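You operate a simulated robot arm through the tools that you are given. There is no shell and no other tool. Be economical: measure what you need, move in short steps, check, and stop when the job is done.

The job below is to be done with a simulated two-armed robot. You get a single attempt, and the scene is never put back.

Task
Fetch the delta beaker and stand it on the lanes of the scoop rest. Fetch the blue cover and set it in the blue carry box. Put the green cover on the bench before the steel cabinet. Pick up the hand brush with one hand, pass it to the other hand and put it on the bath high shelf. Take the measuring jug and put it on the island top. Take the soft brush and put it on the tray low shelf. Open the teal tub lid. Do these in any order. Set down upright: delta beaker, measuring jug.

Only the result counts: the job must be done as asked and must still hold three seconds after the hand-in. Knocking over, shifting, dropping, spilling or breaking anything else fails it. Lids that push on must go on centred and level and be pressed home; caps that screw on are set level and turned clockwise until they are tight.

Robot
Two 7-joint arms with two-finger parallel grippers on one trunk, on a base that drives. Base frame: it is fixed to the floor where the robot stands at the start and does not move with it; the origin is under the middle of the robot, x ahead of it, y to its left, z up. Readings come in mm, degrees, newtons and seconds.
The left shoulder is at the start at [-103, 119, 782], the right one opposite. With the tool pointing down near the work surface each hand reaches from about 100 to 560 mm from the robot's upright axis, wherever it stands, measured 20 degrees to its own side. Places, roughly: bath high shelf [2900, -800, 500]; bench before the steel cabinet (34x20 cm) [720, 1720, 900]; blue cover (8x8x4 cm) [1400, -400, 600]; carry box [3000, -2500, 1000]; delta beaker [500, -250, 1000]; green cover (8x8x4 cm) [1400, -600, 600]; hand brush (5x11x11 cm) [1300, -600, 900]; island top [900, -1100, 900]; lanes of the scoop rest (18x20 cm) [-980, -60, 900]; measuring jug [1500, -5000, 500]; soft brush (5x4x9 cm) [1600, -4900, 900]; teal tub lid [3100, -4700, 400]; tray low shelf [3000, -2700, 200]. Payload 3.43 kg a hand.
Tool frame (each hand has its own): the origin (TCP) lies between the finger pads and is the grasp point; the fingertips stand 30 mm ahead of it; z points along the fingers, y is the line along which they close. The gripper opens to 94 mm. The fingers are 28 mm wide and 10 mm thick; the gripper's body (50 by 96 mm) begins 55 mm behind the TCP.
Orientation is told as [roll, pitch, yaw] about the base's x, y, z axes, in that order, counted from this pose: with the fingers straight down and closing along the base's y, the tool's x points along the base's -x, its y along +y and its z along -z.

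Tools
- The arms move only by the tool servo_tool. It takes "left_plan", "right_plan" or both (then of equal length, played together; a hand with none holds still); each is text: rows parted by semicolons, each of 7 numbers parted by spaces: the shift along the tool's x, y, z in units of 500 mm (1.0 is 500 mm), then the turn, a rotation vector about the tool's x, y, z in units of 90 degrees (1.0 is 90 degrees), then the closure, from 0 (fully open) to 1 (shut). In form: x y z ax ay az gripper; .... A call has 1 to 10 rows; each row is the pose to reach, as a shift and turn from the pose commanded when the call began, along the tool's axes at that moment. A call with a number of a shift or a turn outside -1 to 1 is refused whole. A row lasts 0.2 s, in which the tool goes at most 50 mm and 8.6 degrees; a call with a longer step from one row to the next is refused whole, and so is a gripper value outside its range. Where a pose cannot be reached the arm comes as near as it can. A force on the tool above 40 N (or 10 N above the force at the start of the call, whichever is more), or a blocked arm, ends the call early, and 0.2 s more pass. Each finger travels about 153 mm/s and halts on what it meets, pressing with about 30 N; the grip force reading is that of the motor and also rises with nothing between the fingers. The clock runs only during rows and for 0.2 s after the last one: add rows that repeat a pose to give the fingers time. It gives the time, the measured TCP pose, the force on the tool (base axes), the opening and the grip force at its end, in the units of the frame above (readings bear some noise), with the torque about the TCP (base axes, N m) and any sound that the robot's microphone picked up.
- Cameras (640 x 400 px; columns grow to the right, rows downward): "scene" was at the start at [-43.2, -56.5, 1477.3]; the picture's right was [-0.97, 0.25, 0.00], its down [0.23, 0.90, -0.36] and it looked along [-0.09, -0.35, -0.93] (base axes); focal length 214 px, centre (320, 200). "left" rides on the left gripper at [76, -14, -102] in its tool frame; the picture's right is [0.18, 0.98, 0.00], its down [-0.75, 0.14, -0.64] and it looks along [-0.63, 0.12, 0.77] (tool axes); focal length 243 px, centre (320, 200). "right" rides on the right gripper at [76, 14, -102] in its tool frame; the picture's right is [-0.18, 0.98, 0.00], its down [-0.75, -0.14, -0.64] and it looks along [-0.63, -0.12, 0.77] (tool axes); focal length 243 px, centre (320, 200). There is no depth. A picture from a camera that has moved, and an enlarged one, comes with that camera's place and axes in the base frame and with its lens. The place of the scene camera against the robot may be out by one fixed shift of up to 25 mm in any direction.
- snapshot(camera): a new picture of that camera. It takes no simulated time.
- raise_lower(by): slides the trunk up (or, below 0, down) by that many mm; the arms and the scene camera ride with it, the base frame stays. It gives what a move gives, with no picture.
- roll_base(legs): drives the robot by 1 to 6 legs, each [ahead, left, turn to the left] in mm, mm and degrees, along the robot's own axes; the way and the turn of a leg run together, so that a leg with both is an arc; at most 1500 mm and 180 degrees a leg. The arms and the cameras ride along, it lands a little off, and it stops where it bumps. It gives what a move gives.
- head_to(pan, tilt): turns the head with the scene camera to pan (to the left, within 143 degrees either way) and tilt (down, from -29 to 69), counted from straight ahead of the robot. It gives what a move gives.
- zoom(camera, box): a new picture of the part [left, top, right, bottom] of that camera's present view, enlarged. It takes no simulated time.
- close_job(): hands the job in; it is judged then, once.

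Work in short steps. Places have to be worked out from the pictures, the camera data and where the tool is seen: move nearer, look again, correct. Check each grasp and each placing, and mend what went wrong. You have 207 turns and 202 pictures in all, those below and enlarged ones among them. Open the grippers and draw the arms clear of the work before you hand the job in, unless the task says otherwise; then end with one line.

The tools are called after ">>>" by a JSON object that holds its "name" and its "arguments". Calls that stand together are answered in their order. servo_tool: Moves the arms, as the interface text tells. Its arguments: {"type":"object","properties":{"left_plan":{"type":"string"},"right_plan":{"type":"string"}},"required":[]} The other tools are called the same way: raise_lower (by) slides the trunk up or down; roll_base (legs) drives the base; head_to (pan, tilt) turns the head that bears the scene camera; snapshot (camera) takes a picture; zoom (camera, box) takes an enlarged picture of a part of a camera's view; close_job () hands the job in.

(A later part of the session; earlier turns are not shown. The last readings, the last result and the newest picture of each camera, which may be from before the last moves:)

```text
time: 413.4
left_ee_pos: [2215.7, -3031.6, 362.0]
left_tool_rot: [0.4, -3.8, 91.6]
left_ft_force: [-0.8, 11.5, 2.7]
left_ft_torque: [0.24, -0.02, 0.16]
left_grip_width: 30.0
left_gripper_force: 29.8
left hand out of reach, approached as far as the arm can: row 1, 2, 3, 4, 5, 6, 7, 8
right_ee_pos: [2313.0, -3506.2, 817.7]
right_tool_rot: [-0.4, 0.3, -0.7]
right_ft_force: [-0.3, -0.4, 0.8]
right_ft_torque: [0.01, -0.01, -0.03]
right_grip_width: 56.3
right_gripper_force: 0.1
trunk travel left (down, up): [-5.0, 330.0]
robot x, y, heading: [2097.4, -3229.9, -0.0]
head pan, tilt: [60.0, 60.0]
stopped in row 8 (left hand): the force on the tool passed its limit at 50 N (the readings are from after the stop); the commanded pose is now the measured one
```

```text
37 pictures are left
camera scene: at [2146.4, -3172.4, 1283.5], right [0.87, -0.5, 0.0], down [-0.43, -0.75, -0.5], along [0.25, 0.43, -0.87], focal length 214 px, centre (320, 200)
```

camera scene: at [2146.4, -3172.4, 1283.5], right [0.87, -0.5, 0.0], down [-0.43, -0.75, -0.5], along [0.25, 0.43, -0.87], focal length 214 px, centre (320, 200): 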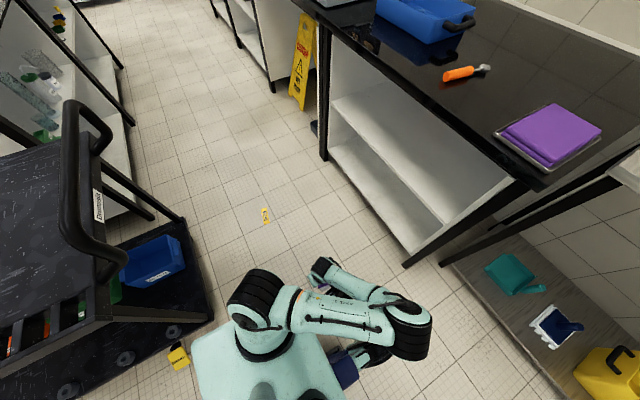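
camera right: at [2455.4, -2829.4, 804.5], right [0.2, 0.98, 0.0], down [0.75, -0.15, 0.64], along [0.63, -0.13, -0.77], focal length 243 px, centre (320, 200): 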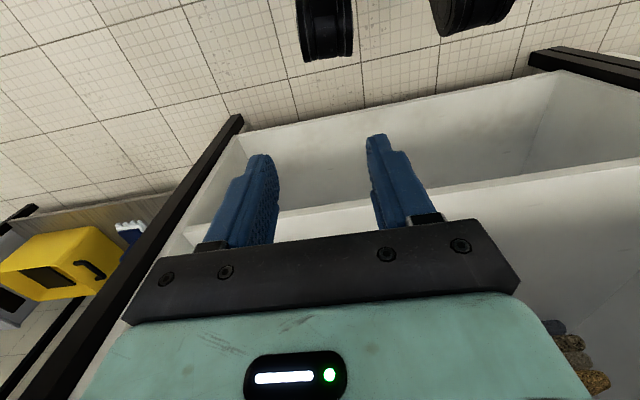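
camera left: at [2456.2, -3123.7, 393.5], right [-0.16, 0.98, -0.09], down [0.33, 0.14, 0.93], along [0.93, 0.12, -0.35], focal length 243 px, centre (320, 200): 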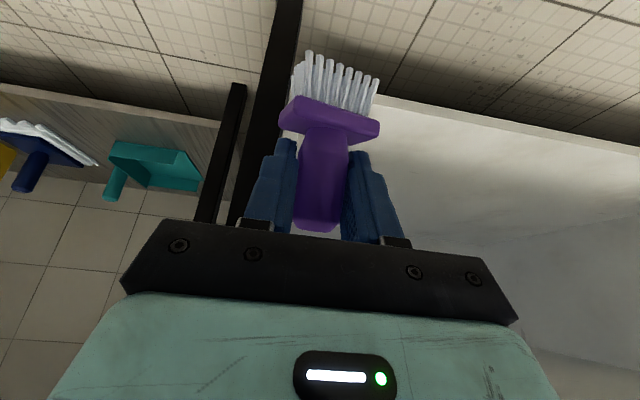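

I return the arm to a cleaner posture in front of its shoulder (rel 450, lateral 119, high) to test descending again from there.

>>> {"name": "servo_tool", "arguments": {"left_plan": "0 0 -0.08 0 0 0 0.8; 0 0 -0.17 0 0 0 0.8; 0 0 -0.26 0 0 0 0.8; 0 0 -0.35 0 0 0 0.8; 0 0 -0.44 0 0 0 0.8; 0 0 -0.53 0 0 0 0.8; 0 0 -0.62 0 0 0 0.8"}}

>>> {"name": "servo_tool", "arguments": {"left_plan": "0.018 -0.066 -0.02 0 0 0.094 0.8; 0.035 -0.131 -0.04 0 0 0.189 0.8; 0.053 -0.197 -0.06 0 0 0.283 0.8; 0.07 -0.262 -0.08 0 0 0.378 0.8; 0.088 -0.328 -0.1 0 0 0.472 0.8; 0.106 -0.394 -0.12 0 0 0.566 0.8; 0.123 -0.459 -0.14 0 0 0.661 0.8; 0.141 -0.525 -0.16 0 0 0.755 0.8; 0.158 -0.59 -0.18 0 0 0.85 0.8; 0.176 -0.656 -0.2 0 0 0.944 0.8"}}

>>> {"name": "servo_tool", "arguments": {"left_plan": "0 0 0.05 0 -0.085 0.02 0.8; 0 0 0.12 0 -0.17 0.04 0.8; 0 0 0.2 0 -0.25 0.06 0.8; 0 0 0.29 0 -0.333 0.07 0.8; 0 0 0.38 0 -0.333 0.07 0.8; 0 0 0.47 0 -0.333 0.07 0.8; 0 0 0.56 0 -0.333 0.07 0.8; 0 0 0.65 0 -0.333 0.07 0.8; 0 0 0.74 0 -0.333 0.07 0.8; 0 0 0.83 0 -0.333 0.07 0.8"}}

>>> {"name": "head_to", "arguments": {"pan": 30, "tilt": 60}}

>>> {"name": "snapshot", "arguments": {"camera": "scene"}}

```text
time: 414.9
left_ee_pos: [2269.7, -3040.4, 461.7]
left_tool_rot: [0.7, -3.3, 91.4]
left_ft_force: [-0.1, -0.1, -0.5]
left_ft_torque: [0.01, -0.03, -0.01]
left_grip_width: 30.1
left_gripper_force: 29.8
left hand out of reach, approached as far as the arm can: row 1, 2, 3, 4, 5, 6, 7
right_ee_pos: [2313.5, -3505.9, 817.6]
right_tool_rot: [-0.4, 0.2, -0.7]
right_ft_force: [-0.1, 0.1, -1.0]
right_ft_torque: [-0.02, 0.02, 0.02]
right_grip_width: 56.4
right_gripper_force: 0.0
trunk travel left (down, up): [-5.0, 330.0]
robot x, y, heading: [2095.6, -3228.4, -0.2]
head pan, tilt: [60.0, 60.0]
```

```text
time: 417.1
left_ee_pos: [2580.6, -3175.8, 595.5]
left_tool_rot: [3.4, 0.1, 9.2]
left_ft_force: [0.6, -0.6, 0.0]
left_ft_torque: [0.0, 0.0, 0.02]
left_grip_width: 29.9
left_gripper_force: 30.0
left hand out of reach, approached as far as the arm can: row 1, 2, 9, 10
right_ee_pos: [2312.3, -3505.8, 818.0]
right_tool_rot: [-0.4, 0.2, -0.7]
right_ft_force: [0.1, -0.3, -0.1]
right_ft_torque: [-0.04, 0.02, 0.0]
right_grip_width: 56.2
right_gripper_force: 0.1
trunk travel left (down, up): [-5.0, 330.0]
robot x, y, heading: [2094.6, -3230.1, 0.4]
head pan, tilt: [60.0, 60.0]
```

```text
time: 419.4
left_ee_pos: [2513.1, -3182.0, 327.0]
left_tool_rot: [5.8, -29.3, -2.5]
left_ft_force: [0.1, 0.9, -1.6]
left_ft_torque: [-0.02, 0.01, 0.01]
left_grip_width: 30.0
left_gripper_force: 30.0
left hand out of reach, approached as far as the arm can: row 6, 7, 8, 9, 10
right_ee_pos: [2313.4, -3505.7, 816.5]
right_tool_rot: [-0.4, 0.3, -0.7]
right_ft_force: [-0.6, -1.1, 1.1]
right_ft_torque: [-0.03, -0.05, 0.0]
right_grip_width: 56.4
right_gripper_force: 0.1
trunk travel left (down, up): [-5.0, 330.0]
robot x, y, heading: [2094.6, -3224.7, 0.1]
head pan, tilt: [60.0, 60.0]
```

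```text
time: 420.3
left_ee_pos: [2513.7, -3181.1, 326.7]
left_tool_rot: [5.7, -29.3, -2.6]
left_ft_force: [-0.3, 0.4, -0.7]
left_ft_torque: [0.03, 0.01, 0.0]
left_grip_width: 30.1
left_gripper_force: 30.2
right_ee_pos: [2312.0, -3506.3, 817.5]
right_tool_rot: [-0.4, 0.2, -0.7]
right_ft_force: [0.1, -0.4, -1.0]
right_ft_torque: [0.01, -0.02, -0.01]
right_grip_width: 56.4
right_gripper_force: 0.0
trunk travel left (down, up): [-5.0, 330.0]
robot x, y, heading: [2096.6, -3226.8, 0.2]
head pan, tilt: [30.0, 60.0]
```

```text
36 pictures are left
camera scene: at [2170.9, -3196.7, 1283.4], right [0.5, -0.86, 0.0], down [-0.75, -0.44, -0.5], along [0.43, 0.25, -0.87], focal length 214 px, centre (320, 200)
```

scene: 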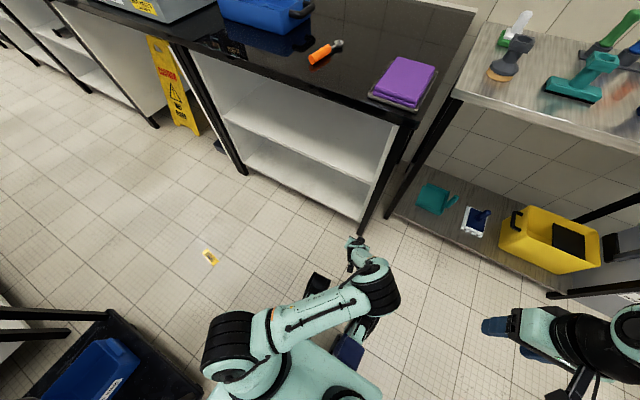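

I notice a small yellow thing on the floor near (2138,-2458), so I zoom in on it.

>>> {"name": "zoom", "arguments": {"camera": "scene", "box": [180, 235, 240, 280]}}

```text
8.89 times, centred on (210, 258) of scene
camera zoom: at [2170.9, -3196.7, 1283.4], right [0.5, -0.86, 0.0], down [-0.75, -0.44, -0.5], along [0.43, 0.25, -0.87], focal length 1906 px, centre (1298, -311)
```

zoom: 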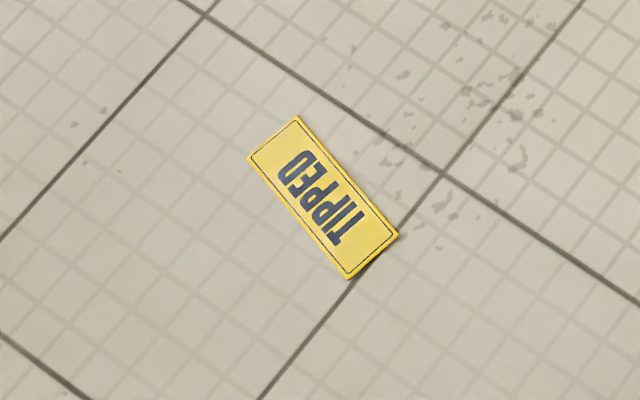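

That tag is flat on the floor, so I leave it. To change the elbow posture I try the left hand yawed inward (pointing right by 50°), then descend as a test.

>>> {"name": "servo_tool", "arguments": {"left_plan": "-0.044 0 -0.079 0 0 0 0.8; -0.087 0 -0.157 0 0 0 0.8; -0.131 0 -0.236 0 0 0 0.8; -0.175 0 -0.315 0 0 0 0.8; -0.218 0 -0.393 0 0 0 0.8; -0.262 0 -0.472 0 0 0 0.8"}}

>>> {"name": "servo_tool", "arguments": {"left_plan": "0 0.03 0 0.038 -0.03 0.07 0.8; 0 0.06 0 0.077 -0.06 0.139 0.8; 0 0.09 0 0.115 -0.09 0.208 0.8; 0 0.12 0 0.154 -0.12 0.278 0.8; 0 0.15 0 0.192 -0.15 0.347 0.8; 0 0.18 0 0.23 -0.18 0.417 0.8; 0 0.2 0 0.269 -0.222 0.486 0.8"}}

>>> {"name": "servo_tool", "arguments": {"left_plan": "0.061 0 0.051 0 0 0 0.8; 0.123 0 0.103 0 0 0 0.8; 0.184 0 0.154 0 0 0 0.8; 0.245 0 0.206 0 0 0 0.8; 0.306 0 0.257 0 0 0 0.8; 0.368 0 0.308 0 0 0 0.8; 0.429 0 0.36 0 0 0 0.8; 0.49 0 0.411 0 0 0 0.8"}}

>>> {"name": "snapshot", "arguments": {"camera": "scene"}}

```text
time: 421.7
left_ee_pos: [2515.1, -3205.1, 596.8]
left_tool_rot: [5.7, -29.3, -2.5]
left_ft_force: [0.1, 0.2, -0.9]
left_ft_torque: [0.01, -0.01, 0.01]
left_grip_width: 29.8
left_gripper_force: 30.5
right_ee_pos: [2313.4, -3505.9, 817.3]
right_tool_rot: [-0.4, 0.2, -0.8]
right_ft_force: [0.1, -1.0, 0.0]
right_ft_torque: [0.0, -0.01, -0.03]
right_grip_width: 56.3
right_gripper_force: 0.1
trunk travel left (down, up): [-5.0, 330.0]
robot x, y, heading: [2095.9, -3228.5, 0.3]
head pan, tilt: [30.0, 60.0]
```

```text
time: 423.3
left_ee_pos: [2465.8, -3188.3, 665.6]
left_tool_rot: [15.1, -42.2, -58.9]
left_ft_force: [-0.4, -1.0, -0.9]
left_ft_torque: [0.02, -0.03, -0.02]
left_grip_width: 29.9
left_gripper_force: 29.9
left hand out of reach, approached as far as the arm can: row 4, 5, 6, 7
right_ee_pos: [2311.5, -3505.6, 817.5]
right_tool_rot: [-0.4, 0.2, -0.7]
right_ft_force: [0.4, -0.9, 1.1]
right_ft_torque: [-0.03, 0.0, 0.02]
right_grip_width: 56.5
right_gripper_force: 0.0
trunk travel left (down, up): [-5.0, 330.0]
robot x, y, heading: [2091.8, -3224.8, 0.6]
head pan, tilt: [30.0, 60.0]
```

```text
time: 425.1
left_ee_pos: [2473.4, -3156.3, 403.7]
left_tool_rot: [16.0, -41.9, -60.3]
left_ft_force: [-0.6, 0.0, -0.4]
left_ft_torque: [0.01, -0.01, 0.01]
left_grip_width: 30.0
left_gripper_force: 29.9
left hand out of reach, approached as far as the arm can: row 1, 7, 8
right_ee_pos: [2312.2, -3505.9, 817.3]
right_tool_rot: [-0.4, 0.3, -0.6]
right_ft_force: [-0.7, -0.4, 0.6]
right_ft_torque: [0.02, 0.0, -0.01]
right_grip_width: 56.4
right_gripper_force: 0.2
trunk travel left (down, up): [-5.0, 330.0]
robot x, y, heading: [2092.2, -3224.1, 0.3]
head pan, tilt: [30.0, 60.0]
```

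```text
34 pictures are left
camera scene: at [2170.9, -3196.8, 1283.5], right [0.5, -0.86, 0.0], down [-0.75, -0.44, -0.5], along [0.43, 0.25, -0.87], focal length 214 px, centre (320, 200)
```

scene: 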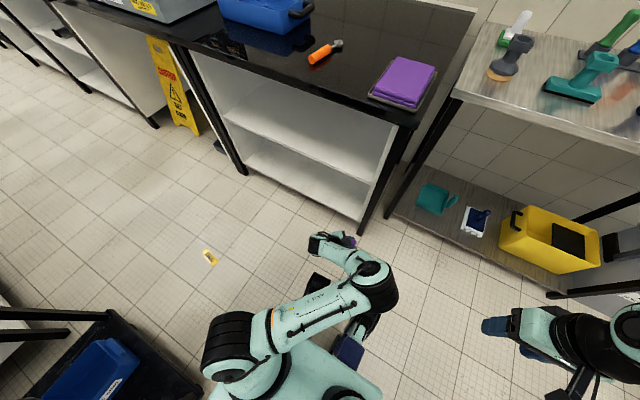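

Geometry suggests the hand bottoms out near z≈330 at 30° tilt, so to set the brush in deeply and low I should hold it from above by the handle end. I raise up and will re-grip it on the bench top.

>>> {"name": "raise_lower", "arguments": {"by": 330}}

>>> {"name": "servo_tool", "arguments": {"left_plan": "-0.04 0.02 -0.03 -0.062 0 -0.056 0.8; -0.08 0.04 -0.06 -0.124 0 -0.112 0.8; -0.12 0.06 -0.09 -0.186 0 -0.167 0.8; -0.16 0.08 -0.12 -0.248 0 -0.223 0.8; -0.2 0.1 -0.15 -0.309 0 -0.279 0.8; -0.24 0.12 -0.18 -0.371 0 -0.335 0.8; -0.28 0.14 -0.21 -0.433 0 -0.39 0.8; -0.32 0.16 -0.24 -0.495 0 -0.446 0.8"}}

```text
time: 428.4
left_ee_pos: [2570.9, -3157.4, 821.3]
left_tool_rot: [28.3, -46.2, -68.8]
left_ft_force: [-0.1, -0.1, -1.3]
left_ft_torque: [-0.02, -0.01, 0.04]
left_grip_width: 29.7
left_gripper_force: 30.1
right_ee_pos: [2310.9, -3506.1, 1147.4]
right_tool_rot: [-0.4, 0.2, -0.8]
right_ft_force: [0.8, -0.2, 0.6]
right_ft_torque: [-0.05, -0.01, -0.01]
right_grip_width: 56.3
right_gripper_force: 0.0
trunk travel left (down, up): [-335.0, 0.0]
robot x, y, heading: [2093.1, -3226.2, 0.2]
head pan, tilt: [30.0, 60.0]
```

```text
time: 430.1
left_ee_pos: [2585.6, -3159.1, 1035.8]
left_tool_rot: [18.8, -64.2, -3.6]
left_ft_force: [0.5, -0.8, -0.3]
left_ft_torque: [-0.01, 0.01, -0.02]
left_grip_width: 30.2
left_gripper_force: 30.4
right_ee_pos: [2312.5, -3506.0, 1148.7]
right_tool_rot: [-0.4, 0.1, -0.6]
right_ft_force: [1.0, -0.1, 0.1]
right_ft_torque: [0.03, 0.01, -0.01]
right_grip_width: 56.3
right_gripper_force: 0.1
trunk travel left (down, up): [-335.0, 0.0]
robot x, y, heading: [2094.5, -3225.5, 0.3]
head pan, tilt: [30.0, 60.0]
```

I correct the orientation first.

>>> {"name": "servo_tool", "arguments": {"left_plan": "0 0 0 0.058 0.053 0.001 0.8; 0 0 0 0.115 0.105 0.003 0.8; 0 0 0 0.173 0.158 0.004 0.8"}}

>>> {"name": "servo_tool", "arguments": {"left_plan": "0.03 0.06 0 0 0 0 0.8; 0.06 0.13 0 0 0 0 0.8; 0.08 0.2 0 0 0 0 0.8; 0.09 0.27 0 0 0 0 0.8; 0.09 0.3 0 0 0 0 0.8"}}

>>> {"name": "snapshot", "arguments": {"camera": "left"}}

```text
time: 430.9
left_ee_pos: [2587.9, -3160.2, 1037.6]
left_tool_rot: [-0.2, -50.2, -0.2]
left_ft_force: [-1.0, -0.3, -0.4]
left_ft_torque: [0.01, -0.01, 0.01]
left_grip_width: 29.9
left_gripper_force: 30.0
right_ee_pos: [2313.2, -3506.0, 1148.8]
right_tool_rot: [-0.4, 0.2, -0.7]
right_ft_force: [-0.2, -0.3, -0.2]
right_ft_torque: [0.03, 0.0, 0.04]
right_grip_width: 56.6
right_gripper_force: 0.0
trunk travel left (down, up): [-335.0, 0.0]
robot x, y, heading: [2095.9, -3227.4, 0.4]
head pan, tilt: [30.0, 60.0]
```

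```text
time: 432.1
left_ee_pos: [2558.4, -3009.6, 1002.8]
left_tool_rot: [0.0, -50.3, -0.2]
left_ft_force: [-0.4, -0.4, -0.8]
left_ft_torque: [-0.02, -0.01, 0.02]
left_grip_width: 29.9
left_gripper_force: 30.3
right_ee_pos: [2312.4, -3506.2, 1147.0]
right_tool_rot: [-0.4, 0.3, -0.8]
right_ft_force: [0.4, 0.1, 0.2]
right_ft_torque: [-0.01, -0.02, 0.0]
right_grip_width: 56.3
right_gripper_force: 0.0
trunk travel left (down, up): [-335.0, 0.0]
robot x, y, heading: [2095.6, -3227.8, 0.5]
head pan, tilt: [30.0, 60.0]
```

```text
33 pictures are left
camera left: at [2429.3, -3023.5, 1007.7], right [-0.11, 0.98, -0.14], down [-0.01, 0.14, 0.99], along [0.99, 0.11, 0.0], focal length 243 px, centre (320, 200)
```

left: 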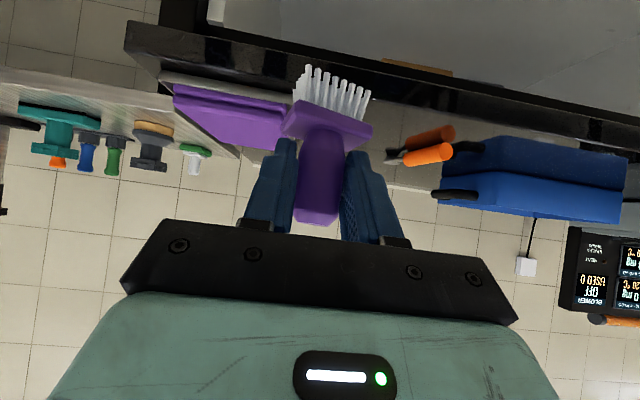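

I shift left 45 mm and drive 130 mm ahead, then lower the brush on the bench top between tray and spoon.

>>> {"name": "servo_tool", "arguments": {"left_plan": "0 0.045 0 0 0 0 0.8; 0 0.09 0 0 0 0 0.8"}}

>>> {"name": "roll_base", "arguments": {"legs": [[130, 0, 0]]}}

>>> {"name": "servo_tool", "arguments": {"left_plan": "0.02 0 0.0168 0 0 0 0.8; 0.04 0 0.0336 0 0 0 0.8; 0.05 0 0.042 0 0 0 0.8; 0.056 0 0.047 0 0 0 0.8; 0.062 0 0.052 0 0 0 0.8"}}

```text
time: 432.8
left_ee_pos: [2557.0, -2964.0, 1003.5]
left_tool_rot: [0.0, -50.3, -0.1]
left_ft_force: [-0.5, -0.8, -1.1]
left_ft_torque: [0.03, -0.01, 0.01]
left_grip_width: 29.8
left_gripper_force: 30.0
right_ee_pos: [2313.3, -3505.9, 1147.0]
right_tool_rot: [-0.5, 0.2, -0.7]
right_ft_force: [0.1, -0.3, 0.5]
right_ft_torque: [-0.02, 0.0, -0.03]
right_grip_width: 56.6
right_gripper_force: 0.1
trunk travel left (down, up): [-335.0, 0.0]
robot x, y, heading: [2093.4, -3228.6, 0.1]
head pan, tilt: [30.0, 60.0]
```

```text
time: 434.0
left_ee_pos: [2687.0, -2962.7, 1002.7]
left_tool_rot: [-0.1, -50.3, -0.1]
left_ft_force: [0.5, 0.3, -1.1]
left_ft_torque: [-0.01, 0.01, -0.05]
left_grip_width: 29.9
left_gripper_force: 29.8
right_ee_pos: [2441.9, -3505.0, 1149.0]
right_tool_rot: [-0.5, 0.2, -0.7]
right_ft_force: [-0.2, -0.6, 0.2]
right_ft_torque: [0.02, 0.01, -0.02]
right_grip_width: 56.5
right_gripper_force: 0.1
trunk travel left (down, up): [-335.0, 0.0]
robot x, y, heading: [2224.3, -3227.8, 0.4]
head pan, tilt: [30.0, 60.0]
```

```text
time: 435.2
left_ee_pos: [2688.6, -2961.2, 965.6]
left_tool_rot: [0.0, -50.7, 0.1]
left_ft_force: [-3.4, 3.9, 21.1]
left_ft_torque: [-0.11, 0.1, 0.0]
left_grip_width: 29.8
left_gripper_force: 30.8
right_ee_pos: [2439.9, -3505.7, 1147.7]
right_tool_rot: [-0.4, 0.1, -0.7]
right_ft_force: [-0.3, -0.6, -0.3]
right_ft_torque: [-0.01, -0.04, 0.01]
right_grip_width: 56.4
right_gripper_force: 0.0
trunk travel left (down, up): [-335.0, 0.0]
robot x, y, heading: [2223.4, -3228.7, 0.1]
head pan, tilt: [30.0, 60.0]
```

On the bench. I release, back off along the fingers, then swing the tool to vertical above the handle.

>>> {"name": "servo_tool", "arguments": {"left_plan": "-0.004 0 -0.003 0 0 0 0.6; -0.004 0 -0.003 0 0 0 0.4; -0.004 0 -0.003 0 0 0 0.4; -0.004 0 -0.06 0 0 0 0.4; -0.004 0 -0.14 0 0 0 0.4; -0.004 0 -0.22 0 0 0 0.4"}}

>>> {"name": "servo_tool", "arguments": {"left_plan": "-0.06 0 -0.02 0 0.079 0 0.35; -0.11 0 -0.01 0 0.159 0 0.35; -0.15 0 0 0 0.238 0 0.35; -0.18 0 0.02 0 0.318 0 0.35; -0.19 0 0.045 0 0.397 0 0.35; -0.2 0 0.065 0 0.477 0 0.35; -0.202 0 0.088 0 0.556 0 0.35"}}

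>>> {"name": "snapshot", "arguments": {"camera": "left"}}

```text
time: 436.6
left_ee_pos: [2602.3, -2962.1, 1031.1]
left_tool_rot: [-0.1, -50.1, 0.0]
left_ft_force: [0.6, -0.1, -0.1]
left_ft_torque: [-0.02, -0.04, -0.03]
left_grip_width: 56.4
left_gripper_force: 0.0
right_ee_pos: [2439.5, -3505.5, 1148.6]
right_tool_rot: [-0.3, 0.2, -0.6]
right_ft_force: [0.1, 0.8, -0.5]
right_ft_torque: [0.0, 0.02, 0.0]
right_grip_width: 56.1
right_gripper_force: 0.1
trunk travel left (down, up): [-335.0, 0.0]
robot x, y, heading: [2222.6, -3227.5, 0.3]
head pan, tilt: [30.0, 60.0]
```

```text
time: 438.2
left_ee_pos: [2703.1, -2965.0, 1082.0]
left_tool_rot: [0.0, 0.0, -0.1]
left_ft_force: [-0.2, -0.3, 0.1]
left_ft_torque: [-0.02, 0.02, 0.0]
left_grip_width: 61.2
left_gripper_force: 0.1
left hand out of reach, approached as far as the arm can: row 1
right_ee_pos: [2442.0, -3506.1, 1148.1]
right_tool_rot: [-0.5, 0.2, -0.6]
right_ft_force: [0.2, 0.2, -0.2]
right_ft_torque: [-0.04, -0.01, -0.02]
right_grip_width: 56.6
right_gripper_force: 0.0
trunk travel left (down, up): [-335.0, 0.0]
robot x, y, heading: [2223.2, -3227.5, 0.2]
head pan, tilt: [30.0, 60.0]
```

```text
32 pictures are left
camera left: at [2625.8, -2977.6, 1183.5], right [-0.18, 0.98, 0.0], down [0.75, 0.14, 0.64], along [0.63, 0.12, -0.77], focal length 243 px, centre (320, 200)
```

left: 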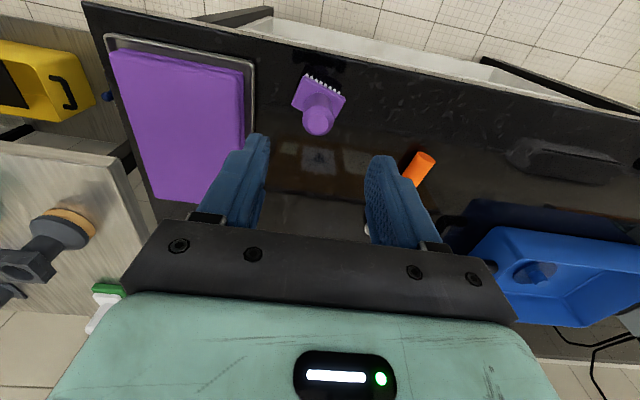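

The handle top is right beneath (2708,-2964). I descend to grip just its upper 25 mm.

>>> {"name": "servo_tool", "arguments": {"left_plan": "-0.01 0.002 0.07 0 0 0 0.4; -0.01 0.002 0.14 0 0 0 0.4; -0.01 0.002 0.194 0 0 0 0.4; -0.01 0.002 0.194 0 0 0 0.6; -0.01 0.002 0.194 0 0 0 0.8; -0.01 0.002 0.194 0 0 0 0.8; -0.01 0.002 0.194 0 0 0 0.8"}}

>>> {"name": "servo_tool", "arguments": {"left_plan": "0 0 -0.06 0 0 0 0.8; 0 0 -0.14 0 0 0 0.8; 0.06 0 -0.18 0 0 0 0.8; 0.15 0 -0.2 0 0 0 0.8; 0.24 0 -0.2 0 0 0 0.8; 0.33 0 -0.2 0 0 0 0.8; 0.4 -0.05 -0.2 0 0 0 0.8; 0.45 -0.1 -0.2 0 0 0 0.8"}}

>>> {"name": "snapshot", "arguments": {"camera": "left"}}

```text
time: 439.8
left_ee_pos: [2707.4, -2962.7, 986.3]
left_tool_rot: [0.1, -0.2, -0.1]
left_ft_force: [-1.1, 0.0, 0.0]
left_ft_torque: [0.01, -0.03, -0.01]
left_grip_width: 26.2
left_gripper_force: 29.8
right_ee_pos: [2440.7, -3506.0, 1147.7]
right_tool_rot: [-0.5, 0.2, -0.6]
right_ft_force: [0.5, -0.1, -0.2]
right_ft_torque: [-0.03, 0.01, 0.02]
right_grip_width: 56.2
right_gripper_force: 0.1
trunk travel left (down, up): [-335.0, 0.0]
robot x, y, heading: [2223.2, -3231.0, 0.2]
head pan, tilt: [30.0, 60.0]
```

```text
time: 441.6
left_ee_pos: [2481.9, -3012.1, 1085.2]
left_tool_rot: [0.1, -0.2, -0.1]
left_ft_force: [0.1, -0.3, -1.0]
left_ft_torque: [-0.03, 0.0, -0.03]
left_grip_width: 26.2
left_gripper_force: 30.0
right_ee_pos: [2441.0, -3504.0, 1146.8]
right_tool_rot: [-0.4, 0.2, -0.8]
right_ft_force: [0.2, -0.3, -0.3]
right_ft_torque: [0.01, 0.03, -0.01]
right_grip_width: 56.4
right_gripper_force: 0.1
trunk travel left (down, up): [-335.0, 0.0]
robot x, y, heading: [2221.1, -3225.5, 0.4]
head pan, tilt: [30.0, 60.0]
```

```text
31 pictures are left
camera left: at [2404.1, -3027.1, 1186.5], right [-0.18, 0.98, 0.0], down [0.75, 0.14, 0.65], along [0.63, 0.12, -0.76], focal length 243 px, centre (320, 200)
```

left: 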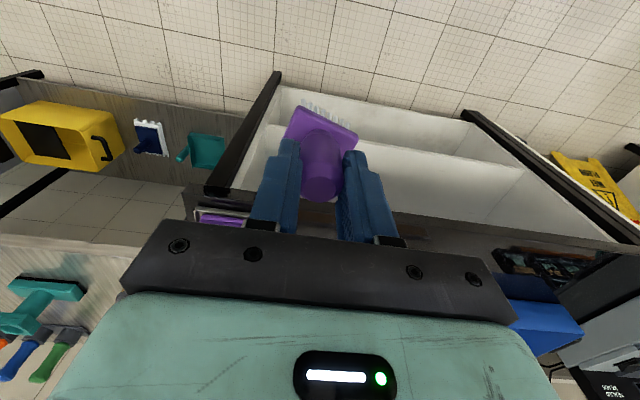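

Good grip from above. I lower the trunk with the hand tucked, then position the robot at about (2330,-3090) facing the shelf.

>>> {"name": "servo_tool", "arguments": {"left_plan": "0.02 -0.05 0 0 0 0 0.8; 0.04 -0.1 0 0 0 0 0.8; 0.06 -0.15 0 0 0 0 0.8; 0.06 -0.2 0 0 0 0 0.8"}}

>>> {"name": "raise_lower", "arguments": {"by": -335}}

>>> {"name": "roll_base", "arguments": {"legs": [[100, 0, 0], [0, 140, 0]]}}

>>> {"name": "servo_tool", "arguments": {"left_plan": "-0.02 0 0.07 0 -0.04 0 0.8; -0.04 0 0.14 0 -0.08 0 0.8; -0.06 0 0.21 0 -0.13 0 0.8; -0.08 0 0.28 0 -0.18 0 0.8; -0.11 0 0.35 0 -0.23 0 0.8; -0.14 0 0.42 0 -0.28 0 0.8; -0.17 0 0.49 0 -0.333 0 0.8"}}

>>> {"name": "snapshot", "arguments": {"camera": "left"}}

```text
time: 442.6
left_ee_pos: [2453.3, -3111.9, 1087.5]
left_tool_rot: [-0.1, -0.2, -0.1]
left_ft_force: [-0.1, -0.7, -0.2]
left_ft_torque: [-0.02, 0.03, -0.01]
left_grip_width: 25.9
left_gripper_force: 30.3
right_ee_pos: [2443.4, -3506.0, 1148.0]
right_tool_rot: [-0.3, 0.2, -0.7]
right_ft_force: [-0.2, 0.2, -0.3]
right_ft_torque: [0.03, 0.0, 0.0]
right_grip_width: 56.6
right_gripper_force: 0.0
trunk travel left (down, up): [-335.0, 0.0]
robot x, y, heading: [2226.8, -3226.2, 0.3]
head pan, tilt: [30.0, 60.0]
```

```text
time: 445.9
left_ee_pos: [2451.3, -3112.3, 750.0]
left_tool_rot: [0.1, -0.3, -0.1]
left_ft_force: [-0.4, 0.0, -0.9]
left_ft_torque: [0.01, 0.02, -0.01]
left_grip_width: 25.7
left_gripper_force: 29.8
right_ee_pos: [2441.8, -3504.7, 812.5]
right_tool_rot: [-0.4, 0.2, -0.7]
right_ft_force: [-0.3, 0.3, 0.3]
right_ft_torque: [-0.02, 0.02, 0.03]
right_grip_width: 56.4
right_gripper_force: 0.1
trunk travel left (down, up): [0.0, 335.0]
robot x, y, heading: [2223.9, -3229.5, 0.3]
head pan, tilt: [30.0, 60.0]
```

```text
time: 448.6
left_ee_pos: [2553.9, -2971.9, 750.7]
left_tool_rot: [0.1, -0.2, -0.2]
left_ft_force: [0.9, 0.2, -0.5]
left_ft_torque: [-0.01, 0.0, -0.02]
left_grip_width: 25.9
left_gripper_force: 29.8
right_ee_pos: [2542.0, -3363.9, 812.2]
right_tool_rot: [-0.4, 0.1, -0.7]
right_ft_force: [-0.8, -0.2, 0.1]
right_ft_torque: [0.02, 0.04, 0.01]
right_grip_width: 56.3
right_gripper_force: 0.1
trunk travel left (down, up): [0.0, 335.0]
robot x, y, heading: [2325.8, -3088.3, 0.3]
head pan, tilt: [30.0, 60.0]
```

```text
time: 450.1
left_ee_pos: [2637.9, -2972.1, 505.2]
left_tool_rot: [0.0, -30.2, 0.0]
left_ft_force: [-0.3, -0.3, -0.7]
left_ft_torque: [0.02, -0.01, 0.03]
left_grip_width: 26.2
left_gripper_force: 30.5
right_ee_pos: [2542.1, -3364.8, 813.5]
right_tool_rot: [-0.4, 0.2, -0.7]
right_ft_force: [-0.8, 0.0, 0.7]
right_ft_torque: [0.01, -0.02, 0.0]
right_grip_width: 56.3
right_gripper_force: 0.0
trunk travel left (down, up): [0.0, 335.0]
robot x, y, heading: [2323.7, -3089.0, 0.3]
head pan, tilt: [30.0, 60.0]
```

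```text
30 pictures are left
camera left: at [2519.5, -2985.8, 554.1], right [-0.16, 0.98, -0.09], down [0.33, 0.14, 0.93], along [0.93, 0.12, -0.35], focal length 243 px, centre (320, 200)
```

left: 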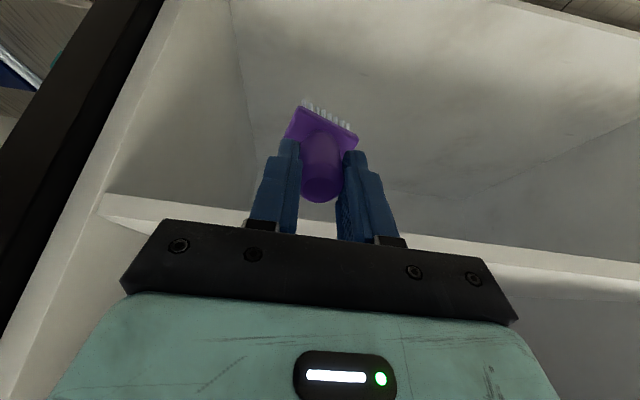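

No limit hit this time. I go forward and down into the opening.

>>> {"name": "servo_tool", "arguments": {"left_plan": "0.0 0 0.07 0 0 0 0.8; 0.01 0 0.14 0 0 0 0.8; 0.02 0 0.21 0 0 0 0.8; 0.035 0 0.28 0 0 0 0.8; 0.052 0 0.35 0 0 0 0.8"}}

>>> {"name": "servo_tool", "arguments": {"left_plan": "0.005 0 0.05 0 0 0 0.8; 0.01 0 0.1 0 0 0 0.8; 0.02 0 0.15 0 0 0 0.8"}}

>>> {"name": "snapshot", "arguments": {"camera": "left"}}

>>> {"name": "snapshot", "arguments": {"camera": "scene"}}

```text
time: 451.4
left_ee_pos: [2704.0, -2971.1, 340.7]
left_tool_rot: [-0.1, -30.2, -0.1]
left_ft_force: [0.1, 0.0, -0.2]
left_ft_torque: [-0.02, -0.02, -0.02]
left_grip_width: 26.0
left_gripper_force: 29.7
right_ee_pos: [2542.2, -3364.5, 813.0]
right_tool_rot: [-0.4, 0.2, -0.7]
right_ft_force: [-0.7, 0.0, -0.6]
right_ft_torque: [-0.01, 0.0, 0.0]
right_grip_width: 56.4
right_gripper_force: 0.1
trunk travel left (down, up): [0.0, 335.0]
robot x, y, heading: [2325.8, -3083.1, 0.2]
head pan, tilt: [30.0, 60.0]
```

```text
time: 452.1
left_ee_pos: [2733.9, -2972.4, 273.0]
left_tool_rot: [0.0, -30.2, -0.3]
left_ft_force: [0.6, 0.5, -0.7]
left_ft_torque: [-0.03, 0.05, 0.01]
left_grip_width: 26.0
left_gripper_force: 30.2
right_ee_pos: [2541.7, -3364.3, 812.8]
right_tool_rot: [-0.4, 0.2, -0.7]
right_ft_force: [-0.5, 0.2, -0.7]
right_ft_torque: [-0.02, -0.02, 0.01]
right_grip_width: 56.0
right_gripper_force: 0.0
trunk travel left (down, up): [0.0, 335.0]
robot x, y, heading: [2325.9, -3086.8, 0.2]
head pan, tilt: [30.0, 60.0]
```

```text
29 pictures are left
camera left: at [2615.1, -2986.0, 320.3], right [-0.16, 0.98, -0.09], down [0.33, 0.14, 0.93], along [0.93, 0.12, -0.34], focal length 243 px, centre (320, 200)
```

left: 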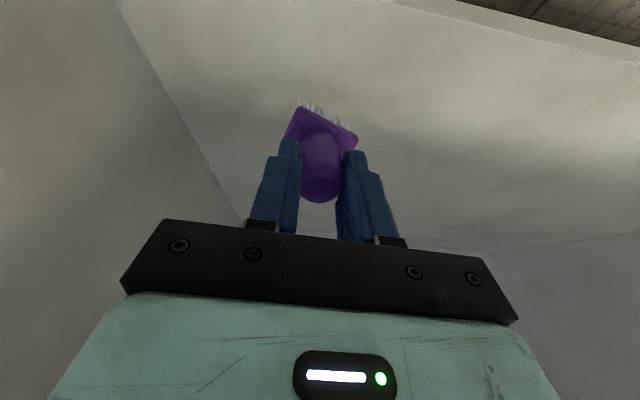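

```text
28 pictures are left
camera scene: at [2400.5, -3055.4, 1280.3], right [0.5, -0.86, 0.0], down [-0.75, -0.44, -0.5], along [0.43, 0.25, -0.87], focal length 214 px, centre (320, 200)
```

scene: 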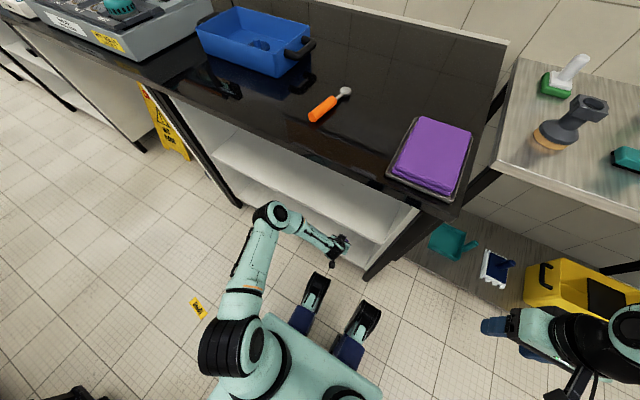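

The arm is now in a good posture and reached z=273 without a limit. I continue forward and down gently.

>>> {"name": "servo_tool", "arguments": {"left_plan": "-0.005 0 0.036 0 0 0 0.8; -0.01 0 0.072 0 0 0 0.8; 0.0 0 0.09 0 0 0 0.8"}}

>>> {"name": "servo_tool", "arguments": {"left_plan": "0.005 0 0.0087 0 0 0 0.8; 0.01 0 0.0173 0 0 0 0.8; 0.015 0 0.026 0 0 0 0.8; 0.02 0 0.0346 0 0 0 0.8"}}

```text
time: 452.9
left_ee_pos: [2755.7, -2972.0, 234.0]
left_tool_rot: [0.0, -30.2, 0.0]
left_ft_force: [0.1, -0.1, -1.1]
left_ft_torque: [0.01, 0.01, -0.02]
left_grip_width: 26.1
left_gripper_force: 30.1
right_ee_pos: [2541.4, -3364.2, 813.4]
right_tool_rot: [-0.4, 0.2, -0.8]
right_ft_force: [-0.5, 1.2, 0.0]
right_ft_torque: [0.0, 0.0, 0.0]
right_grip_width: 56.5
right_gripper_force: 0.3
trunk travel left (down, up): [0.0, 335.0]
robot x, y, heading: [2326.6, -3084.0, 0.4]
head pan, tilt: [30.0, 60.0]
```

```text
time: 453.9
left_ee_pos: [2756.6, -2971.8, 216.2]
left_tool_rot: [0.0, -30.5, -0.1]
left_ft_force: [-3.7, -0.9, 25.7]
left_ft_torque: [-0.52, -0.62, -0.14]
left_grip_width: 26.6
left_gripper_force: 30.0
right_ee_pos: [2540.5, -3365.1, 813.6]
right_tool_rot: [-0.5, 0.1, -0.8]
right_ft_force: [-0.2, 0.0, -0.4]
right_ft_torque: [0.0, -0.06, 0.03]
right_grip_width: 56.4
right_gripper_force: 0.1
trunk travel left (down, up): [0.0, 335.0]
robot x, y, heading: [2326.3, -3087.0, 0.3]
head pan, tilt: [30.0, 60.0]
```

Touching the low shelf at TCP z≈217. I lift slightly, move 38 mm deeper, touch down again and release.

>>> {"name": "servo_tool", "arguments": {"left_plan": "-0.008 0 -0.014 0 0 0 0.8; -0.04 0 0.004 0 0 0 0.8; -0.074 0 0.024 0 0 0 0.8; -0.07 0 0.031 0 0 0 0.8; -0.067 0 0.036 0 0 0 0.8"}}

>>> {"name": "servo_tool", "arguments": {"left_plan": "0 0 0 0 0 0 0.7; 0 0 0 0 0 0 0.55; 0 0 0 0 0 0 0.45; 0 0 0 0 0 0 0.45"}}

>>> {"name": "snapshot", "arguments": {"camera": "left"}}

```text
time: 455.1
left_ee_pos: [2794.4, -2972.5, 214.2]
left_tool_rot: [-0.1, -30.3, -0.2]
left_ft_force: [-3.6, 0.0, 12.2]
left_ft_torque: [-0.13, -0.17, -0.02]
left_grip_width: 26.3
left_gripper_force: 30.1
right_ee_pos: [2542.0, -3364.5, 812.5]
right_tool_rot: [-0.4, 0.2, -0.7]
right_ft_force: [-0.4, -0.1, -0.1]
right_ft_torque: [-0.04, 0.0, 0.0]
right_grip_width: 56.6
right_gripper_force: 0.0
trunk travel left (down, up): [0.0, 335.0]
robot x, y, heading: [2325.8, -3087.0, -0.1]
head pan, tilt: [30.0, 60.0]
```

```text
time: 456.1
left_ee_pos: [2794.7, -2971.6, 213.1]
left_tool_rot: [0.1, -30.1, -0.1]
left_ft_force: [0.6, 0.0, -0.8]
left_ft_torque: [0.0, -0.01, 0.03]
left_grip_width: 51.6
left_gripper_force: 0.1
right_ee_pos: [2542.7, -3365.5, 812.7]
right_tool_rot: [-0.5, 0.3, -0.7]
right_ft_force: [-0.3, 0.5, 0.4]
right_ft_torque: [0.0, -0.01, 0.0]
right_grip_width: 56.5
right_gripper_force: 0.0
trunk travel left (down, up): [0.0, 335.0]
robot x, y, heading: [2324.2, -3084.5, 0.2]
head pan, tilt: [30.0, 60.0]
```

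```text
27 pictures are left
camera left: at [2675.6, -2985.6, 262.6], right [-0.16, 0.98, -0.09], down [0.33, 0.14, 0.93], along [0.93, 0.12, -0.35], focal length 243 px, centre (320, 200)
```

left: 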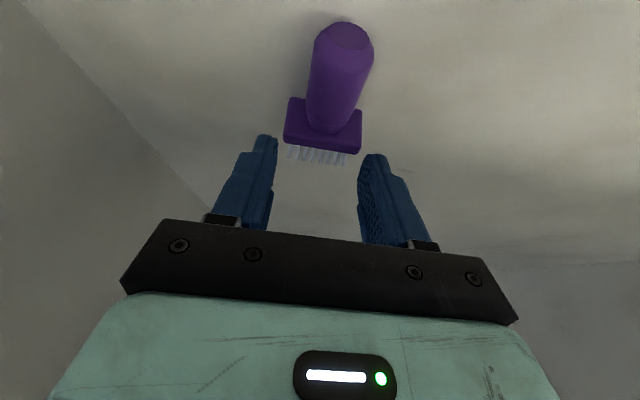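

The brush lies on the low shelf, well inside the edge. I retract the hand along the reverse path.

>>> {"name": "servo_tool", "arguments": {"left_plan": "-0.02 0 -0.05 0 0 0 0.45; -0.03 0 -0.12 0 0 0 0.45; -0.03 0 -0.2 0 0 0 0.45; -0.03 0 -0.29 0 0 0 0.45; -0.02 0 -0.38 0 0 0 0.45; 0.0 0 -0.46 0 0 0 0.45; 0.02 0 -0.55 0 0 0 0.45; 0.02 0 -0.62 0 0 0 0.45"}}

>>> {"name": "snapshot", "arguments": {"camera": "left"}}

```text
time: 457.9
left_ee_pos: [2628.3, -2971.0, 477.0]
left_tool_rot: [0.0, -30.1, -0.1]
left_ft_force: [0.9, 0.5, 0.3]
left_ft_torque: [0.0, 0.0, 0.02]
left_grip_width: 51.7
left_gripper_force: 0.0
right_ee_pos: [2541.0, -3364.7, 812.7]
right_tool_rot: [-0.4, 0.2, -0.7]
right_ft_force: [0.9, 0.4, 0.5]
right_ft_torque: [-0.01, -0.02, 0.0]
right_grip_width: 56.4
right_gripper_force: 0.0
trunk travel left (down, up): [0.0, 335.0]
robot x, y, heading: [2322.4, -3084.5, 0.3]
head pan, tilt: [30.0, 60.0]
```

```text
26 pictures are left
camera left: at [2510.6, -2985.4, 525.5], right [-0.16, 0.98, -0.09], down [0.33, 0.14, 0.93], along [0.93, 0.12, -0.35], focal length 243 px, centre (320, 200)
```

left: 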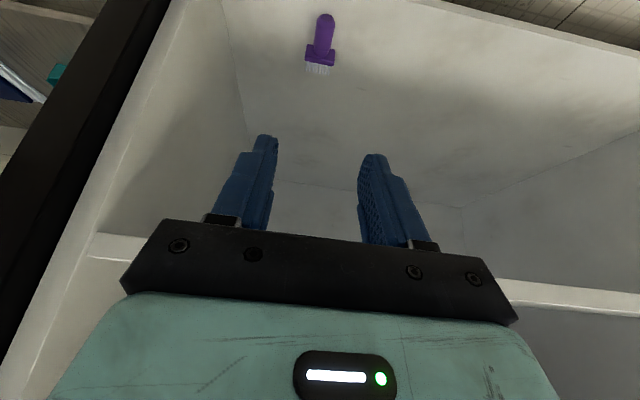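

The soft brush is on the low shelf. Now the tub: facing east, I drive sideways south to y of about -4540.

>>> {"name": "roll_base", "arguments": {"legs": [[-40, 0, 0], [0, -1455, 0]]}}

>>> {"name": "head_to", "arguments": {"pan": -5, "tilt": 45}}

>>> {"name": "snapshot", "arguments": {"camera": "scene"}}

```text
time: 471.2
left_ee_pos: [2583.9, -4420.1, 476.6]
left_tool_rot: [0.0, -30.3, -1.2]
left_ft_force: [0.2, -0.2, 0.3]
left_ft_torque: [0.01, 0.0, -0.02]
left_grip_width: 51.6
left_gripper_force: 0.0
right_ee_pos: [2488.1, -4811.3, 812.5]
right_tool_rot: [-0.4, 0.3, -1.8]
right_ft_force: [0.1, 0.2, 0.2]
right_ft_torque: [-0.01, -0.03, 0.0]
right_grip_width: 56.4
right_gripper_force: 0.1
trunk travel left (down, up): [0.0, 335.0]
robot x, y, heading: [2278.4, -4530.5, -1.1]
head pan, tilt: [30.0, 60.0]
```

```text
time: 472.3
left_ee_pos: [2582.2, -4419.5, 475.7]
left_tool_rot: [0.1, -30.2, -1.2]
left_ft_force: [0.4, 0.4, -0.4]
left_ft_torque: [-0.05, 0.0, -0.02]
left_grip_width: 51.9
left_gripper_force: 0.0
right_ee_pos: [2487.7, -4810.9, 813.8]
right_tool_rot: [-0.4, 0.2, -1.7]
right_ft_force: [-0.1, -0.8, 1.6]
right_ft_torque: [0.05, -0.01, 0.01]
right_grip_width: 56.0
right_gripper_force: 0.0
trunk travel left (down, up): [0.0, 335.0]
robot x, y, heading: [2271.7, -4527.1, -1.0]
head pan, tilt: [-5.0, 45.0]
```

```text
25 pictures are left
camera scene: at [2374.7, -4540.6, 1299.7], right [-0.1, -0.99, 0.0], down [-0.7, 0.07, -0.71], along [0.7, -0.07, -0.71], focal length 214 px, centre (320, 200)
```

scene: 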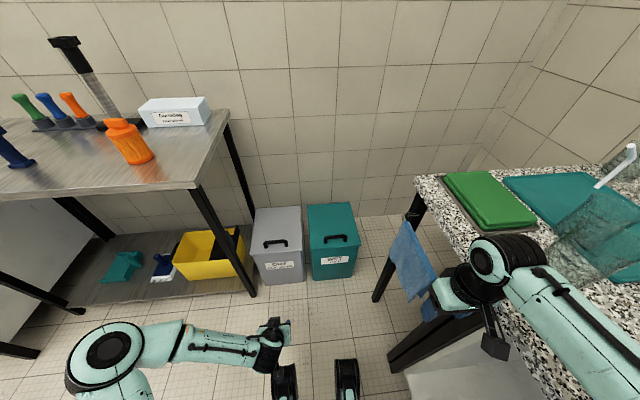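

The tub is straight ahead; the right hand is near the towel, so I must be careful. I zoom on the lid.

>>> {"name": "zoom", "arguments": {"camera": "scene", "box": [240, 190, 440, 300]}}

```text
3.20 times, centred on (340, 245) of scene
camera zoom: at [2374.7, -4540.6, 1299.7], right [-0.1, -0.99, 0.0], down [-0.7, 0.07, -0.71], along [0.7, -0.07, -0.71], focal length 686 px, centre (256, 56)
```

zoom: 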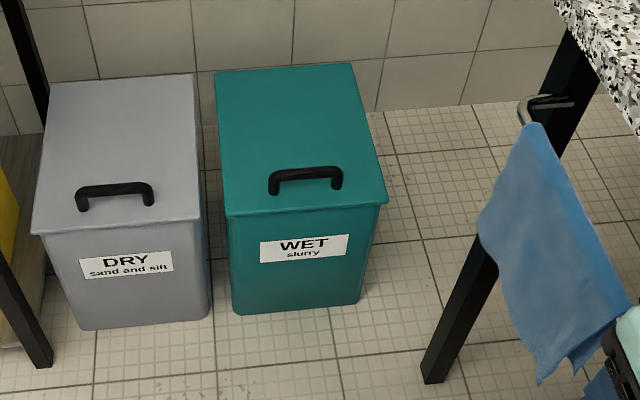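

Lid: front edge x≈2950, top z≈372, handle bar around (2980,-4685) at z≈415, running along y. I bring the right hand inward away from the towel, yawing it so that the fingers close fore-aft.

>>> {"name": "servo_tool", "arguments": {"right_plan": "0 0.045 0 0 0 0.09 0.3; 0 0.09 0 0 0 0.18 0.3; 0 0.135 0 0 0 0.27 0.3; 0 0.18 0 0 0 0.36 0.3; 0 0.225 0 0 0 0.45 0.3; 0 0.25 0 0 0 0.54 0.3"}}

>>> {"name": "servo_tool", "arguments": {"right_plan": "0 0 0 0 0 0.09 0.3; 0 0 0 0 0 0.18 0.3; 0 0 0 0 0 0.27 0.3; 0 0 0 0 0 0.36 0.3; 0 0 0 0 0 0.45 0.3"}}

>>> {"name": "roll_base", "arguments": {"legs": [[200, 0, 1]]}}

>>> {"name": "snapshot", "arguments": {"camera": "right"}}

```text
time: 473.7
left_ee_pos: [2583.0, -4419.2, 476.4]
left_tool_rot: [0.0, -30.2, -1.2]
left_ft_force: [-0.5, -0.4, -0.1]
left_ft_torque: [0.01, 0.0, -0.02]
left_grip_width: 51.8
left_gripper_force: 0.1
right_ee_pos: [2491.5, -4687.3, 811.7]
right_tool_rot: [-0.4, -0.2, -50.5]
right_ft_force: [-0.4, -1.0, -0.9]
right_ft_torque: [0.02, 0.02, 0.02]
right_grip_width: 65.8
right_gripper_force: 0.2
trunk travel left (down, up): [0.0, 335.0]
robot x, y, heading: [2277.0, -4530.0, -0.9]
head pan, tilt: [-5.0, 45.0]
```

```text
time: 474.9
left_ee_pos: [2583.0, -4420.6, 477.0]
left_tool_rot: [-0.1, -30.2, -1.1]
left_ft_force: [-0.2, 0.4, -0.5]
left_ft_torque: [-0.01, 0.02, -0.01]
left_grip_width: 51.7
left_gripper_force: 0.2
right_ee_pos: [2491.1, -4687.1, 812.8]
right_tool_rot: [-0.1, -0.4, -90.9]
right_ft_force: [0.1, 0.1, -0.3]
right_ft_torque: [-0.01, 0.01, 0.0]
right_grip_width: 65.7
right_gripper_force: 0.0
trunk travel left (down, up): [0.0, 335.0]
robot x, y, heading: [2275.8, -4529.3, -1.1]
head pan, tilt: [-5.0, 45.0]
```

```text
time: 476.5
left_ee_pos: [2781.7, -4417.8, 476.9]
left_tool_rot: [0.0, -30.2, -0.4]
left_ft_force: [0.2, -0.5, 0.6]
left_ft_torque: [-0.01, -0.02, -0.02]
left_grip_width: 51.7
left_gripper_force: 0.2
right_ee_pos: [2696.0, -4684.6, 812.3]
right_tool_rot: [-0.1, -0.4, -90.0]
right_ft_force: [0.1, -0.6, 0.3]
right_ft_torque: [0.0, 0.01, 0.03]
right_grip_width: 65.4
right_gripper_force: 0.1
trunk travel left (down, up): [0.0, 335.0]
robot x, y, heading: [2476.5, -4531.4, 0.0]
head pan, tilt: [-5.0, 45.0]
```

```text
23 pictures are left
camera right: at [2710.1, -4607.3, 913.8], right [0.98, -0.18, 0.0], down [-0.14, -0.75, 0.65], along [-0.12, -0.64, -0.76], focal length 243 px, centre (320, 200)
```

right: 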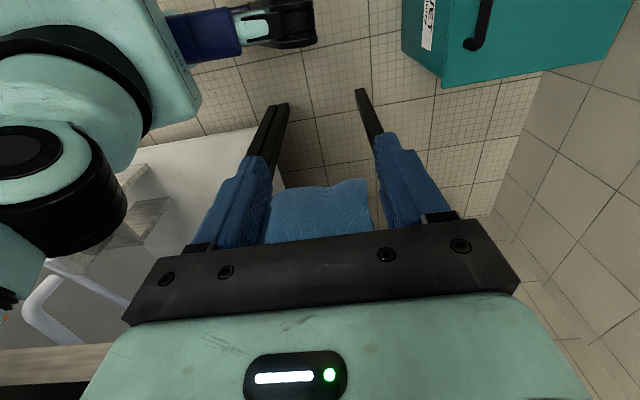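

The bar is at x≈2966, y -4660…-4735. I drive 60 mm nearer and bring the open right hand above the bar.

>>> {"name": "roll_base", "arguments": {"legs": [[60, 0, 0]]}}

>>> {"name": "servo_tool", "arguments": {"right_plan": "0 0.05 0.06 0 0 0 0.3; 0 0.1 0.12 0 0 0 0.3; 0 0.15 0.18 0 0 0 0.3; 0 0.2 0.24 0 0 0 0.3; 0 0.25 0.3 0 0 0 0.3; 0 0.3 0.36 0 0 0 0.3; 0 0.35 0.42 0 0 0 0.3; 0 0.4 0.48 0 0 0 0.3; 0 0.42 0.54 0 0 0 0.3; 0 0.42 0.6 0 0 0 0.3"}}

>>> {"name": "snapshot", "arguments": {"camera": "right"}}

```text
time: 477.4
left_ee_pos: [2841.8, -4417.3, 477.4]
left_tool_rot: [0.1, -30.2, -0.3]
left_ft_force: [0.3, 0.0, 0.1]
left_ft_torque: [-0.03, -0.02, 0.0]
left_grip_width: 51.7
left_gripper_force: 0.1
right_ee_pos: [2755.0, -4684.1, 812.5]
right_tool_rot: [-0.2, -0.4, -89.9]
right_ft_force: [0.0, -1.2, -0.2]
right_ft_torque: [0.01, 0.0, -0.02]
right_grip_width: 65.9
right_gripper_force: 0.0
trunk travel left (down, up): [0.0, 335.0]
robot x, y, heading: [2536.7, -4530.3, 0.1]
head pan, tilt: [-5.0, 45.0]
```

```text
time: 479.6
left_ee_pos: [2841.7, -4416.6, 475.9]
left_tool_rot: [0.0, -30.2, -0.3]
left_ft_force: [0.3, 0.5, 0.3]
left_ft_torque: [-0.01, -0.02, 0.01]
left_grip_width: 51.8
left_gripper_force: 0.1
right_ee_pos: [2962.9, -4687.5, 510.5]
right_tool_rot: [-0.2, -0.4, -89.9]
right_ft_force: [0.7, 0.4, -0.9]
right_ft_torque: [0.04, 0.01, 0.0]
right_grip_width: 65.9
right_gripper_force: 0.0
trunk travel left (down, up): [0.0, 335.0]
robot x, y, heading: [2534.8, -4532.4, 0.1]
head pan, tilt: [-5.0, 45.0]
```

```text
22 pictures are left
camera right: at [2978.4, -4609.5, 612.6], right [0.98, -0.18, 0.0], down [-0.14, -0.75, 0.65], along [-0.12, -0.64, -0.76], focal length 243 px, centre (320, 200)
```

right: 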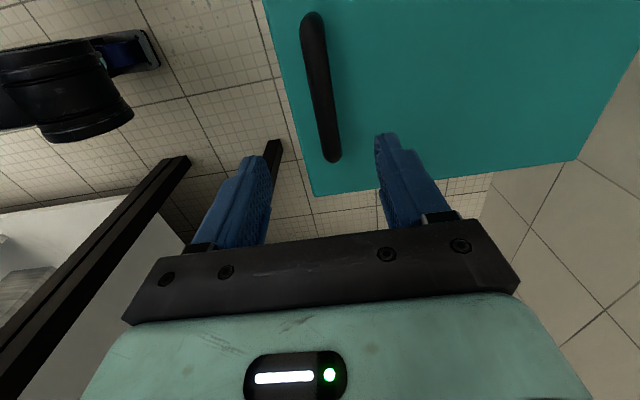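

The bar is at x≈2969 under the hand. I descend over it and close.

>>> {"name": "servo_tool", "arguments": {"right_plan": "0.01 0.012 0.08 0 0 0 0.3; 0.01 0.012 0.15 0 0 0 0.4; 0.01 0.012 0.185 0 0 0 0.5; 0.01 0.012 0.185 0 0 0 0.75; 0.01 0.012 0.185 0 0 0 0.95; 0.01 0.012 0.185 0 0 0 0.95; 0.01 0.012 0.185 0 0 0 0.95"}}

>>> {"name": "snapshot", "arguments": {"camera": "right"}}

```text
time: 481.2
left_ee_pos: [2841.6, -4416.9, 477.2]
left_tool_rot: [0.0, -30.2, -0.3]
left_ft_force: [0.3, -0.1, -0.1]
left_ft_torque: [-0.01, 0.01, 0.0]
left_grip_width: 51.8
left_gripper_force: 0.1
right_ee_pos: [2967.7, -4681.8, 419.3]
right_tool_rot: [-0.1, -0.4, -89.9]
right_ft_force: [-4.6, 0.7, -0.8]
right_ft_torque: [-0.11, 0.07, -0.03]
right_grip_width: 20.9
right_gripper_force: 45.0
trunk travel left (down, up): [0.0, 335.0]
robot x, y, heading: [2535.6, -4536.0, -0.3]
head pan, tilt: [-5.0, 45.0]
```

```text
21 pictures are left
camera right: at [2983.5, -4604.5, 520.5], right [0.98, -0.18, 0.0], down [-0.14, -0.75, 0.65], along [-0.12, -0.64, -0.76], focal length 243 px, centre (320, 200)
```

right: 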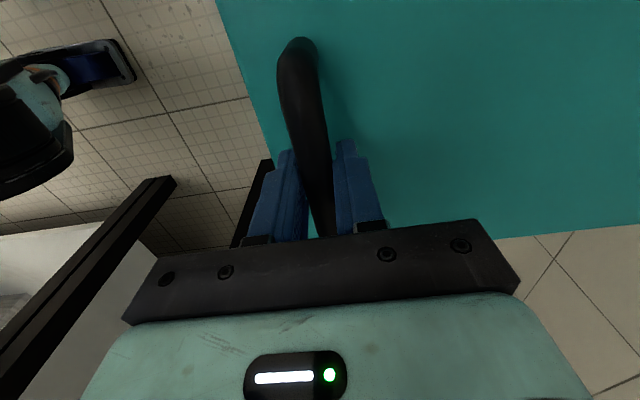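

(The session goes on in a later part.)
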